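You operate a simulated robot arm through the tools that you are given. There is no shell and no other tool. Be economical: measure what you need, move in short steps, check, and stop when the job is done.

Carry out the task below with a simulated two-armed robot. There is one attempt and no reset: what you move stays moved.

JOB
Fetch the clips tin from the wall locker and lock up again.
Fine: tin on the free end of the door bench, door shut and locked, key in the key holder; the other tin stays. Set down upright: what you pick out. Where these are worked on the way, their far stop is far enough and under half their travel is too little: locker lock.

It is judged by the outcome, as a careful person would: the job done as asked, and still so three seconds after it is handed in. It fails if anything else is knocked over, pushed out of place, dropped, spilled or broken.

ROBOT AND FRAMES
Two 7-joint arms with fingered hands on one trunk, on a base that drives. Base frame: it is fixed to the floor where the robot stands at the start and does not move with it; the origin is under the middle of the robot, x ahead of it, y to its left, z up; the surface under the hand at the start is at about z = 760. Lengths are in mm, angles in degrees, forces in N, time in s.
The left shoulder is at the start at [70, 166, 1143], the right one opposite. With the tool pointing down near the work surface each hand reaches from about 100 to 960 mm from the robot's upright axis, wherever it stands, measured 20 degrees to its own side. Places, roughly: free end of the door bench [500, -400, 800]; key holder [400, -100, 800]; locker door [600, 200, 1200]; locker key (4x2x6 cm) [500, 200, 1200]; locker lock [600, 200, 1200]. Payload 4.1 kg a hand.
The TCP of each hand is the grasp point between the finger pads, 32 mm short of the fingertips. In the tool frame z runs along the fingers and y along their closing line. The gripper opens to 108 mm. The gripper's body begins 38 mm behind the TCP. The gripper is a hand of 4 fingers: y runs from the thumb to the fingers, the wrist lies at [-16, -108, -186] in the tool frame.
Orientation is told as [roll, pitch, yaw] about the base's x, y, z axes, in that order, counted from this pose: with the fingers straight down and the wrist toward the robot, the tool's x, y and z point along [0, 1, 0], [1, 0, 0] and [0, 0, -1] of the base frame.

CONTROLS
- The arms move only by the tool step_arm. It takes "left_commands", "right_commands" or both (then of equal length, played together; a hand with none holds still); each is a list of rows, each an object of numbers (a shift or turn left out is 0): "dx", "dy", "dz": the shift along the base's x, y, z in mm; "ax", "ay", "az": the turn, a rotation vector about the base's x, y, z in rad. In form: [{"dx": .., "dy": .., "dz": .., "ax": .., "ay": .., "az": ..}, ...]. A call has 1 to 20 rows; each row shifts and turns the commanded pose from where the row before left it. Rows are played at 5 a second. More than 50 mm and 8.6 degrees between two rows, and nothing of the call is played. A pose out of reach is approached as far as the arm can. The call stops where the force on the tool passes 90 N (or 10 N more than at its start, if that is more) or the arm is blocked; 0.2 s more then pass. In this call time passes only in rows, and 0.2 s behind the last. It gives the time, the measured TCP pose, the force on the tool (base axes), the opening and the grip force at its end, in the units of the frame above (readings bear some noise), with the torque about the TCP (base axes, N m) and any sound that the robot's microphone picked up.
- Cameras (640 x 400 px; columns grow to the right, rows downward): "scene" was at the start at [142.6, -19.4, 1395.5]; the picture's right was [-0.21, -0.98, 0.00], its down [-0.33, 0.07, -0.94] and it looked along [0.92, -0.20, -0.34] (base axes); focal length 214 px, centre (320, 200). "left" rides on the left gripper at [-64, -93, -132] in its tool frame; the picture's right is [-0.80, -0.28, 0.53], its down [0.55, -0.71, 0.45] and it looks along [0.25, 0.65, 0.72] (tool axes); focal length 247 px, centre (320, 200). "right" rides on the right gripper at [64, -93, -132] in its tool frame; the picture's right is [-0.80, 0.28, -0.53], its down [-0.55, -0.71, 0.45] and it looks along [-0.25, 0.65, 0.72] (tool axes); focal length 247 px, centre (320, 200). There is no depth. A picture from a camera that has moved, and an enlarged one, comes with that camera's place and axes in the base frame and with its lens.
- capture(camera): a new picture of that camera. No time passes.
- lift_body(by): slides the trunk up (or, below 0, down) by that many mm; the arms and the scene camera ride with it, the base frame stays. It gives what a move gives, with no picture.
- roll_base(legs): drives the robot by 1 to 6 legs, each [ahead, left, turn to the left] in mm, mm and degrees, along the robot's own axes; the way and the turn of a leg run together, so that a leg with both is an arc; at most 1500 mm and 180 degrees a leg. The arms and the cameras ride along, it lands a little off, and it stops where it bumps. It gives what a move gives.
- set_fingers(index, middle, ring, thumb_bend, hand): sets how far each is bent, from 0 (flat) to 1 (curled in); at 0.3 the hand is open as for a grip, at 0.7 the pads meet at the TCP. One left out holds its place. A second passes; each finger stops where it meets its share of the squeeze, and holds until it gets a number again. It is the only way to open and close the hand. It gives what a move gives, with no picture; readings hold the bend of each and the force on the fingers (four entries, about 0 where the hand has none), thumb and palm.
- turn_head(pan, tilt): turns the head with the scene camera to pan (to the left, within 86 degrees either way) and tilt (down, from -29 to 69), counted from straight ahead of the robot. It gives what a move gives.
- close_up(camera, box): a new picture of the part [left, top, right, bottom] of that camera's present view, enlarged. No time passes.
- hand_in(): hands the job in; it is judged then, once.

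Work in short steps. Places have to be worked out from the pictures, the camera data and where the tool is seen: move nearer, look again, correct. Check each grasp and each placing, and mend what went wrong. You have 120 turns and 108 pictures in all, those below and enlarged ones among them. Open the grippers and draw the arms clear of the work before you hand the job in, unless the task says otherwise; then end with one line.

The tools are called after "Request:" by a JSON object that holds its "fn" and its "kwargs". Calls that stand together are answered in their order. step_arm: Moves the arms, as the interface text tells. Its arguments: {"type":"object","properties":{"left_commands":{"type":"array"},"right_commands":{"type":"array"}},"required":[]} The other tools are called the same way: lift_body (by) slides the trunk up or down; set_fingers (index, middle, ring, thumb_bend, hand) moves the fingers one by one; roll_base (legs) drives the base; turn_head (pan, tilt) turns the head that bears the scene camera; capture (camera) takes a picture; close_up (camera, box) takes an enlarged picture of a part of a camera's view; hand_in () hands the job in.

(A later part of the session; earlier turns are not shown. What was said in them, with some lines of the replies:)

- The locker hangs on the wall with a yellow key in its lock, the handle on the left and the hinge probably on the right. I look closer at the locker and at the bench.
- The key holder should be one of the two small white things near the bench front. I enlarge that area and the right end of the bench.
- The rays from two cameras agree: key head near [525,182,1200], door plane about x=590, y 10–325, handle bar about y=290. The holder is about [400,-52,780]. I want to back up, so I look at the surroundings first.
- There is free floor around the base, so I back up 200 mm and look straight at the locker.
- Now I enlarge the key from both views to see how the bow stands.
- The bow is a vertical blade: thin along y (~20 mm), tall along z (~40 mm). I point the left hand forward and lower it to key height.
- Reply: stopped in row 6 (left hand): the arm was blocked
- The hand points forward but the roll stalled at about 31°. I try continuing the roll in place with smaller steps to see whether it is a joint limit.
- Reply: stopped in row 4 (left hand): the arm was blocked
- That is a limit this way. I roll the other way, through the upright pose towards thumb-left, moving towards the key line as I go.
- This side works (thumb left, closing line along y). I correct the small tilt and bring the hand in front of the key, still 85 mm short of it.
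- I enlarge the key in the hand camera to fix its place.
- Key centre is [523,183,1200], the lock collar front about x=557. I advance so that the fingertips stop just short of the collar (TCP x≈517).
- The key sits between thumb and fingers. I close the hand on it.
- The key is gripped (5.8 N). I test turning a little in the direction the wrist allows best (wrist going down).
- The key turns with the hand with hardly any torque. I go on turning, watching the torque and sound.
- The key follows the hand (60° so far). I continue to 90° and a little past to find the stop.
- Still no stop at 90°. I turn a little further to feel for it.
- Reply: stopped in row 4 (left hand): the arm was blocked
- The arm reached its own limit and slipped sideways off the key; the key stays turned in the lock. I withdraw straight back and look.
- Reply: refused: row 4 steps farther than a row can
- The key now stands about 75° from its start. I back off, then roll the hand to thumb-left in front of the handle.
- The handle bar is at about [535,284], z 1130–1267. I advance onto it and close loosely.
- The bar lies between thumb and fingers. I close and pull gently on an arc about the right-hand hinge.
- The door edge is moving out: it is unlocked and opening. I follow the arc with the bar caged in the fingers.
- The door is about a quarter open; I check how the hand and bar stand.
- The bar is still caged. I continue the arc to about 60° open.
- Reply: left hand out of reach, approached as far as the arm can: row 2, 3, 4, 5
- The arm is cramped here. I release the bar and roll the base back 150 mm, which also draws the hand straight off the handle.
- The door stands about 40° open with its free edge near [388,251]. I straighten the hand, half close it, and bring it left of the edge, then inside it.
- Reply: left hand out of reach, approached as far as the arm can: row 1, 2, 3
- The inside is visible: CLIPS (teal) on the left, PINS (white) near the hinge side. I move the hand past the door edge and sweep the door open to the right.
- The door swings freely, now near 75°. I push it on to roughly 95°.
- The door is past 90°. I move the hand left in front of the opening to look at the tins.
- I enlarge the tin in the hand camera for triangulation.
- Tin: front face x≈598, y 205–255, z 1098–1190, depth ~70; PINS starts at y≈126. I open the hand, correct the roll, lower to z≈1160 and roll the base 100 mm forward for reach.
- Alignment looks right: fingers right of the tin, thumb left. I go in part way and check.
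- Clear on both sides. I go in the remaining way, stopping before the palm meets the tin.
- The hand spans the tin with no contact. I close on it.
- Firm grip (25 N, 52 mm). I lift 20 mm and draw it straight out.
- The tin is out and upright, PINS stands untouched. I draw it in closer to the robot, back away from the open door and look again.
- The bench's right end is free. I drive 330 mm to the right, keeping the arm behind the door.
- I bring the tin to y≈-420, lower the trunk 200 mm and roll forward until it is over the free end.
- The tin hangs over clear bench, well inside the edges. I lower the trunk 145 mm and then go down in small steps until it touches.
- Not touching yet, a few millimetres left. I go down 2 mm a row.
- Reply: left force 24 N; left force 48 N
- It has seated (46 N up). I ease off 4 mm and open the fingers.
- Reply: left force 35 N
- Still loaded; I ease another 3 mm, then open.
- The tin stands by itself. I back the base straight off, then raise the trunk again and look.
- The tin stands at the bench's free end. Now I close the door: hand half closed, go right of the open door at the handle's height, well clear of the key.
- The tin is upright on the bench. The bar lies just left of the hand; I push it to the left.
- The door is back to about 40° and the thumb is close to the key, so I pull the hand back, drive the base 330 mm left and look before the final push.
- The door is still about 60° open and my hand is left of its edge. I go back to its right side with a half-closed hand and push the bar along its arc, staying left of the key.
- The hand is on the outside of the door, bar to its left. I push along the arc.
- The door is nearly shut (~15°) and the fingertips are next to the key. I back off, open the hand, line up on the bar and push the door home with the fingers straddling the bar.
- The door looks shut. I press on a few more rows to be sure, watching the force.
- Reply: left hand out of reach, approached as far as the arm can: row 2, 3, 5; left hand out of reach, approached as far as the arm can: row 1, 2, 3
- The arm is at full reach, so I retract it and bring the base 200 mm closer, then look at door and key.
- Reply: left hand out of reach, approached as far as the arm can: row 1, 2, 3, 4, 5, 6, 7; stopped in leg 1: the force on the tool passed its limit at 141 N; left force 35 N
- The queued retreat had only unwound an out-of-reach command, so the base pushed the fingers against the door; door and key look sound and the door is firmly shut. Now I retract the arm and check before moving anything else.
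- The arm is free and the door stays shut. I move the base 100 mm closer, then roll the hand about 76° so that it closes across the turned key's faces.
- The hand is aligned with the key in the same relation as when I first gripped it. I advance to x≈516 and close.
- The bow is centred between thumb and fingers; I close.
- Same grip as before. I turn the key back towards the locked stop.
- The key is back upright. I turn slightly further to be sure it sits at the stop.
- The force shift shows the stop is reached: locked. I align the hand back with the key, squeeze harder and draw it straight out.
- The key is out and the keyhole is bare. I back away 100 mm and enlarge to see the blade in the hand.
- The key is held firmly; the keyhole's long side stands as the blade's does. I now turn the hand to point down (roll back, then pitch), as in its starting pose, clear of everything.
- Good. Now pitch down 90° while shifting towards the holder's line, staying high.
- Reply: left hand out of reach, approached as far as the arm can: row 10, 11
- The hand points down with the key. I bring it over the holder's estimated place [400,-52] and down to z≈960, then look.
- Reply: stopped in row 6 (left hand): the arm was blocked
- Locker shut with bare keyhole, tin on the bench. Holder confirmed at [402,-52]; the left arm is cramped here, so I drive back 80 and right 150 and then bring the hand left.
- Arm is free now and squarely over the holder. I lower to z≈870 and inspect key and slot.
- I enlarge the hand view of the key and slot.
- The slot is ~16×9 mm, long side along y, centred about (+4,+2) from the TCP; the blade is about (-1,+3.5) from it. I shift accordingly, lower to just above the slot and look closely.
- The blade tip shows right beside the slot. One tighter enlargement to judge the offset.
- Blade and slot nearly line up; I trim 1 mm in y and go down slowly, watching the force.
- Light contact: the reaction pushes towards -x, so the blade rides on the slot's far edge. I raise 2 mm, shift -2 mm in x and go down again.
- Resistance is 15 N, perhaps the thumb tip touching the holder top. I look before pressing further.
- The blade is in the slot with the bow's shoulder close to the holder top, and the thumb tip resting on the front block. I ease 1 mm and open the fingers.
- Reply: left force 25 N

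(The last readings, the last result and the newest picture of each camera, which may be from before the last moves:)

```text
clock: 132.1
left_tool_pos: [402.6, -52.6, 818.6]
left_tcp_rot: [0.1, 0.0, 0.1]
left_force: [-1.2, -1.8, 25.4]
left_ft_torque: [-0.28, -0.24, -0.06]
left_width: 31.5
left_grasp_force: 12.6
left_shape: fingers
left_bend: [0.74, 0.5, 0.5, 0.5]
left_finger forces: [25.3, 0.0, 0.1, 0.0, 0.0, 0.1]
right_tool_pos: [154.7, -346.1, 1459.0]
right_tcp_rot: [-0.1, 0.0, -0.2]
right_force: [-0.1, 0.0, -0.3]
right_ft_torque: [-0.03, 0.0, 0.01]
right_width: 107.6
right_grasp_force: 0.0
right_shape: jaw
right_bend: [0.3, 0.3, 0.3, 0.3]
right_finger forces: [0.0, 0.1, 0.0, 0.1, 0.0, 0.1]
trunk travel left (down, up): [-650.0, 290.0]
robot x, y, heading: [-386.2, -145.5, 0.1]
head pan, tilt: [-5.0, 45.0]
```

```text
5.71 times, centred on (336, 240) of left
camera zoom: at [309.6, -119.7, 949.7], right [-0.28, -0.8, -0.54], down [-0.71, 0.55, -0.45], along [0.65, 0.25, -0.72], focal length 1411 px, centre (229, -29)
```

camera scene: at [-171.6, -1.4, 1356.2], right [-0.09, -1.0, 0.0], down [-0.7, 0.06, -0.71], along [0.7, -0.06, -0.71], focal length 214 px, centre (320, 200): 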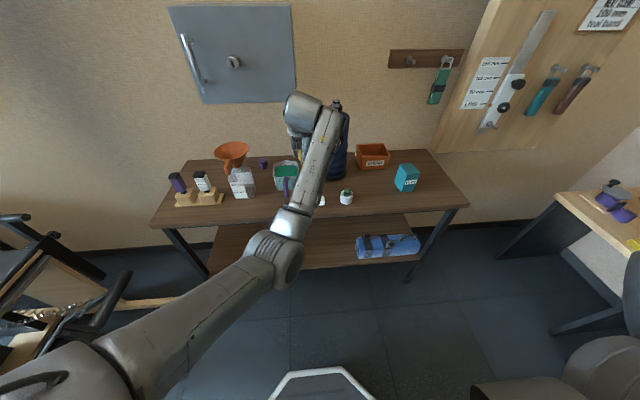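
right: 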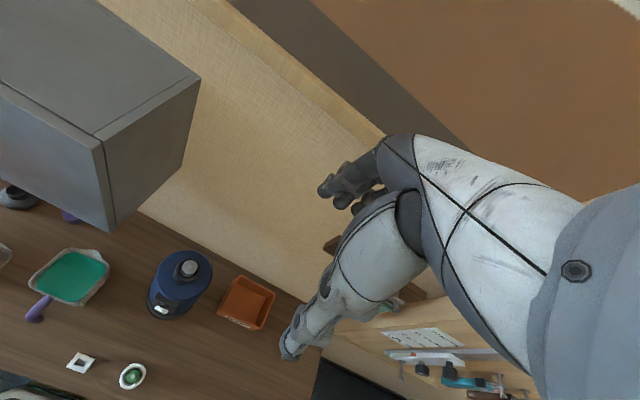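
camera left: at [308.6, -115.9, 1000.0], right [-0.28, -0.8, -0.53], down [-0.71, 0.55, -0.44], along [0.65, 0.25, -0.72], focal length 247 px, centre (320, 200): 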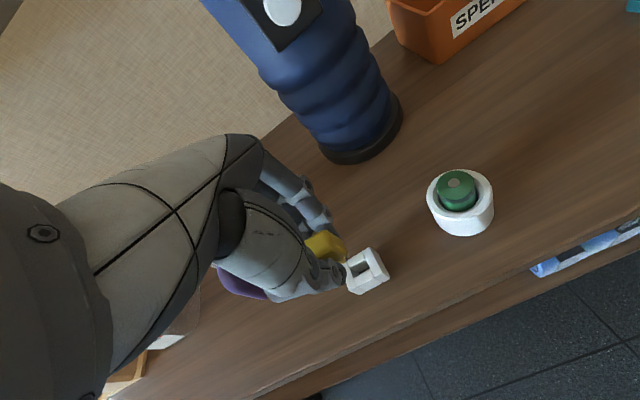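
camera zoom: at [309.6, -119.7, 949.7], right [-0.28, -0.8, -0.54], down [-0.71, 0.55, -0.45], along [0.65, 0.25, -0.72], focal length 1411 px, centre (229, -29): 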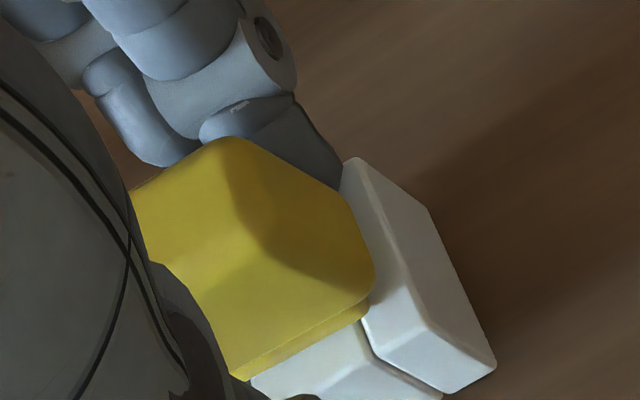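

The key stands in the slot by itself. The index is pinned against the holder top while opening, so I raise the hand a few millimetres to free it.

Request:
{"fn": "step_arm", "kwargs": {"left_commands": [{"dz": 3}, {"dz": 3}, {"dz": 3}]}}

Request:
{"fn": "close_up", "kwargs": {"camera": "left", "box": [280, 205, 392, 275]}}

```text
clock: 132.9
left_tool_pos: [404.1, -53.6, 823.3]
left_tcp_rot: [0.2, 0.4, 0.0]
left_force: [0.3, -0.2, 0.1]
left_ft_torque: [-0.03, -0.02, -0.02]
left_width: 55.2
left_grasp_force: 0.1
left_shape: fingers
left_bend: [0.5, 0.5, 0.5, 0.5]
left_finger forces: [0.0, 0.0, 0.0, 0.0, 0.0, 0.0]
right_tool_pos: [159.7, -346.1, 1457.0]
right_tcp_rot: [0.1, 0.3, 0.0]
right_force: [-0.4, 0.3, 0.2]
right_ft_torque: [0.02, 0.01, -0.02]
right_width: 107.8
right_grasp_force: 0.0
right_shape: jaw
right_bend: [0.3, 0.3, 0.3, 0.3]
right_finger forces: [0.1, 0.0, 0.1, 0.1, 0.1, 0.0]
trunk travel left (down, up): [-650.0, 290.0]
robot x, y, heading: [-381.8, -145.7, -0.3]
head pan, tilt: [-5.0, 45.0]
```

```text
5.71 times, centred on (336, 240) of left
camera zoom: at [312.5, -118.4, 955.0], right [-0.29, -0.8, -0.53], down [-0.71, 0.55, -0.44], along [0.64, 0.25, -0.72], focal length 1411 px, centre (229, -29)
```

zoom: 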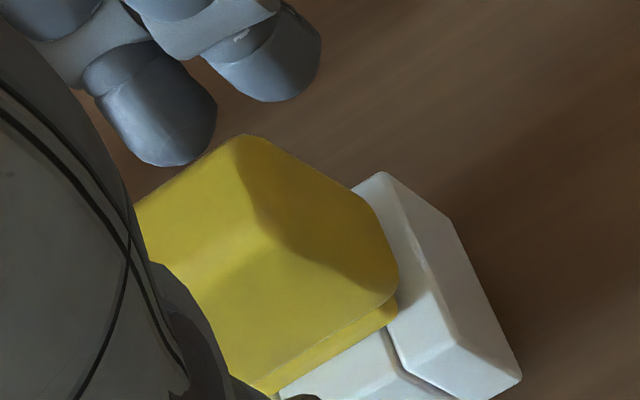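

All fingers are free and the key stands in the slot. I raise the hand straight up.

Request:
{"fn": "step_arm", "kwargs": {"left_commands": [{"dz": 10}, {"dz": 20}, {"dz": 30}, {"dz": 35}, {"dz": 35}]}}

Request:
{"fn": "capture", "kwargs": {"camera": "left"}}

```text
clock: 134.1
left_tool_pos: [402.9, -52.2, 953.1]
left_tcp_rot: [0.2, 0.3, 0.0]
left_force: [0.5, -0.1, 0.2]
left_ft_torque: [0.02, 0.01, 0.0]
left_width: 55.1
left_grasp_force: 0.1
left_shape: fingers
left_bend: [0.5, 0.5, 0.5, 0.5]
left_finger forces: [0.0, 0.1, 0.0, 0.0, 0.1, 0.0]
right_tool_pos: [158.8, -345.3, 1458.2]
right_tcp_rot: [0.0, 0.1, -0.1]
right_force: [0.1, -0.1, 0.3]
right_ft_torque: [0.01, -0.01, 0.0]
right_width: 107.7
right_grasp_force: 0.0
right_shape: jaw
right_bend: [0.3, 0.3, 0.3, 0.3]
right_finger forces: [0.0, 0.0, 0.0, 0.0, 0.0, 0.1]
trunk travel left (down, up): [-650.0, 290.0]
robot x, y, heading: [-383.7, -147.4, -0.2]
head pan, tilt: [-5.0, 45.0]
```

```text
6 pictures are left
camera left: at [311.5, -118.1, 1084.5], right [-0.28, -0.8, -0.53], down [-0.71, 0.55, -0.44], along [0.65, 0.25, -0.72], focal length 247 px, centre (320, 200)
```

left: 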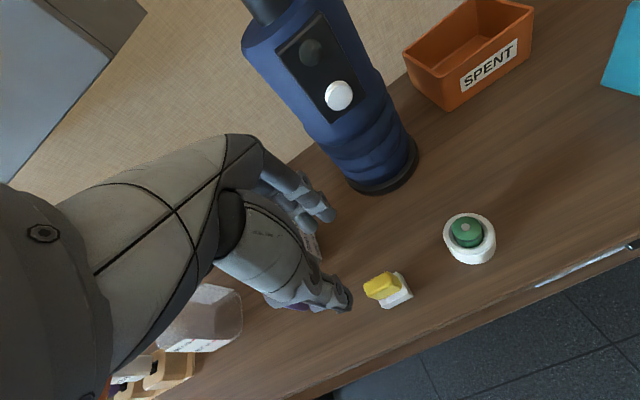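

Key in holder. I raise the hand further, back the base away and look over the whole scene.

Request:
{"fn": "step_arm", "kwargs": {"left_commands": [{"dz": 35}, {"dz": 35}, {"dz": 35}, {"dz": 20}]}}

Request:
{"fn": "roll_base", "kwargs": {"legs": [[-250, 0, 0]]}}

Request:
{"fn": "set_fingers", "kwargs": {"hand": "left", "index": 0.3, "middle": 0.3, "ring": 0.3, "thumb_bend": 0.3}}

Request:
{"fn": "turn_head", "kwargs": {"pan": 0, "tilt": 30}}

Request:
{"fn": "capture", "kwargs": {"camera": "scene"}}

```text
clock: 135.1
left_tool_pos: [405.6, -53.0, 1079.0]
left_tcp_rot: [0.2, 0.2, 0.1]
left_force: [-0.3, 0.5, 0.0]
left_ft_torque: [-0.01, -0.03, 0.01]
left_width: 55.0
left_grasp_force: 0.1
left_shape: fingers
left_bend: [0.5, 0.5, 0.5, 0.5]
left_finger forces: [0.0, 0.0, 0.1, 0.0, 0.0, 0.0]
right_tool_pos: [159.0, -345.5, 1456.9]
right_tcp_rot: [0.0, 0.2, -0.1]
right_force: [0.4, -0.7, 0.5]
right_ft_torque: [-0.02, -0.02, 0.01]
right_width: 107.7
right_grasp_force: 0.0
right_shape: jaw
right_bend: [0.3, 0.3, 0.3, 0.3]
right_finger forces: [0.0, 0.0, 0.0, 0.0, 0.0, 0.1]
trunk travel left (down, up): [-650.0, 290.0]
robot x, y, heading: [-381.0, -142.3, 0.2]
head pan, tilt: [-5.0, 45.0]
```

```text
clock: 136.9
left_tool_pos: [154.9, -52.1, 1078.2]
left_tcp_rot: [0.2, 0.4, 0.0]
left_force: [0.7, -0.4, -0.4]
left_ft_torque: [0.01, -0.02, 0.04]
left_width: 55.3
left_grasp_force: 0.0
left_shape: fingers
left_bend: [0.5, 0.5, 0.5, 0.5]
left_finger forces: [0.0, 0.0, 0.0, 0.0, 0.1, 0.1]
right_tool_pos: [-91.8, -346.0, 1457.3]
right_tcp_rot: [0.0, 0.2, -0.2]
right_force: [-0.6, 0.4, 0.7]
right_ft_torque: [-0.03, 0.0, -0.01]
right_width: 107.9
right_grasp_force: 0.1
right_shape: jaw
right_bend: [0.3, 0.3, 0.3, 0.3]
right_finger forces: [0.0, 0.0, 0.0, 0.0, 0.0, 0.1]
trunk travel left (down, up): [-650.0, 290.0]
robot x, y, heading: [-636.0, -141.9, -0.3]
head pan, tilt: [-5.0, 45.0]
```

```text
clock: 137.9
left_tool_pos: [154.3, -53.0, 1079.7]
left_tcp_rot: [0.2, 0.3, 0.1]
left_force: [0.1, 0.1, 0.5]
left_ft_torque: [0.02, 0.02, 0.0]
left_width: 108.2
left_grasp_force: 0.1
left_shape: fingers
left_bend: [0.3, 0.3, 0.3, 0.3]
left_finger forces: [0.0, 0.0, 0.0, 0.0, 0.0, 0.0]
right_tool_pos: [-91.0, -344.9, 1458.0]
right_tcp_rot: [0.0, 0.2, -0.1]
right_force: [-0.6, -0.8, -0.7]
right_ft_torque: [-0.02, 0.01, 0.01]
right_width: 107.8
right_grasp_force: 0.0
right_shape: jaw
right_bend: [0.3, 0.3, 0.3, 0.3]
right_finger forces: [0.0, 0.0, 0.0, 0.1, 0.1, 0.0]
trunk travel left (down, up): [-650.0, 290.0]
robot x, y, heading: [-635.1, -143.6, -0.2]
head pan, tilt: [-5.0, 45.0]
```

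```text
clock: 138.7
left_tool_pos: [152.8, -52.9, 1079.1]
left_tcp_rot: [0.2, 0.3, 0.1]
left_force: [0.3, 0.7, 0.1]
left_ft_torque: [-0.01, 0.0, -0.01]
left_width: 108.0
left_grasp_force: 0.1
left_shape: fingers
left_bend: [0.3, 0.3, 0.3, 0.3]
left_finger forces: [0.0, 0.0, 0.0, 0.0, 0.1, 0.0]
right_tool_pos: [-92.0, -346.2, 1456.9]
right_tcp_rot: [-0.1, 0.2, -0.2]
right_force: [0.0, -0.9, 0.4]
right_ft_torque: [0.02, 0.02, -0.02]
right_width: 107.6
right_grasp_force: 0.0
right_shape: jaw
right_bend: [0.3, 0.3, 0.3, 0.3]
right_finger forces: [0.0, 0.0, 0.0, 0.1, 0.1, 0.0]
trunk travel left (down, up): [-650.0, 290.0]
robot x, y, heading: [-633.2, -144.3, 0.2]
head pan, tilt: [0.0, 30.0]
```

```text
5 pictures are left
camera scene: at [-493.3, -143.8, 1378.7], right [0.0, -1.0, 0.0], down [-0.5, 0.0, -0.87], along [0.87, 0.0, -0.5], focal length 214 px, centre (320, 200)
```

scene: 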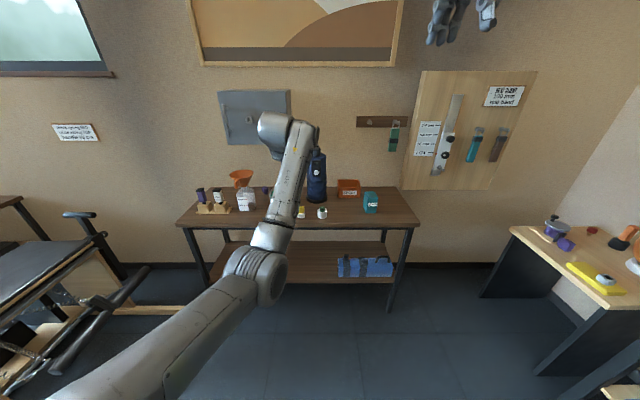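

Everything stands; two last enlargements of lock and bench.

Request:
{"fn": "close_up", "kwargs": {"camera": "scene", "box": [210, 80, 300, 150]}}

Request:
{"fn": "close_up", "kwargs": {"camera": "scene", "box": [280, 170, 400, 235]}}

```text
5.71 times, centred on (255, 115) of scene
camera zoom: at [-493.3, -143.8, 1378.7], right [0.0, -1.0, 0.0], down [-0.5, 0.0, -0.87], along [0.87, 0.0, -0.5], focal length 1226 px, centre (691, 686)
```

zoom: 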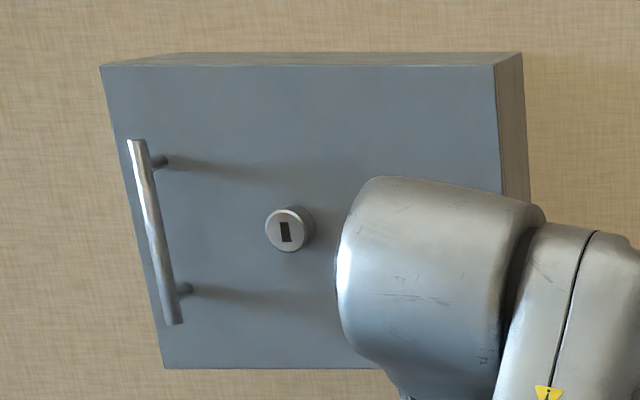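

```text
5.33 times, centred on (340, 202) of scene
camera zoom: at [-493.3, -143.8, 1378.7], right [0.0, -1.0, 0.0], down [-0.5, 0.0, -0.87], along [0.87, 0.0, -0.5], focal length 1144 px, centre (213, 187)
```

zoom: 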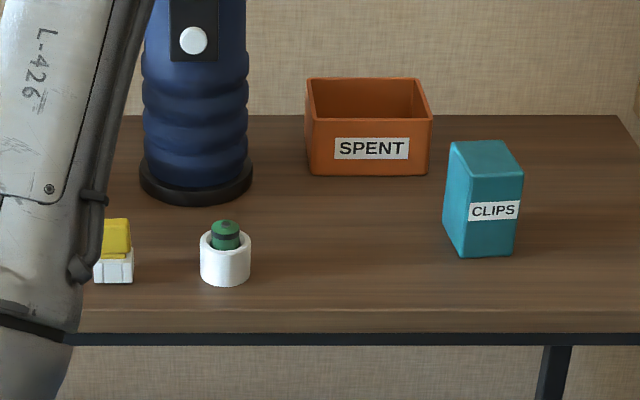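

The door is shut and flush, the keyhole is upright as at the start, the key stands seated in its holder, and the CLIPS tin is upright on the free end. I hand in.

Request:
{"fn": "hand_in", "kwargs": {}}

```text
The job is handed in.
```

The clips tin stands upright on the free end of the door bench, the locker door is shut and locked, the key is in its holder, and the pins tin was left in the locker.
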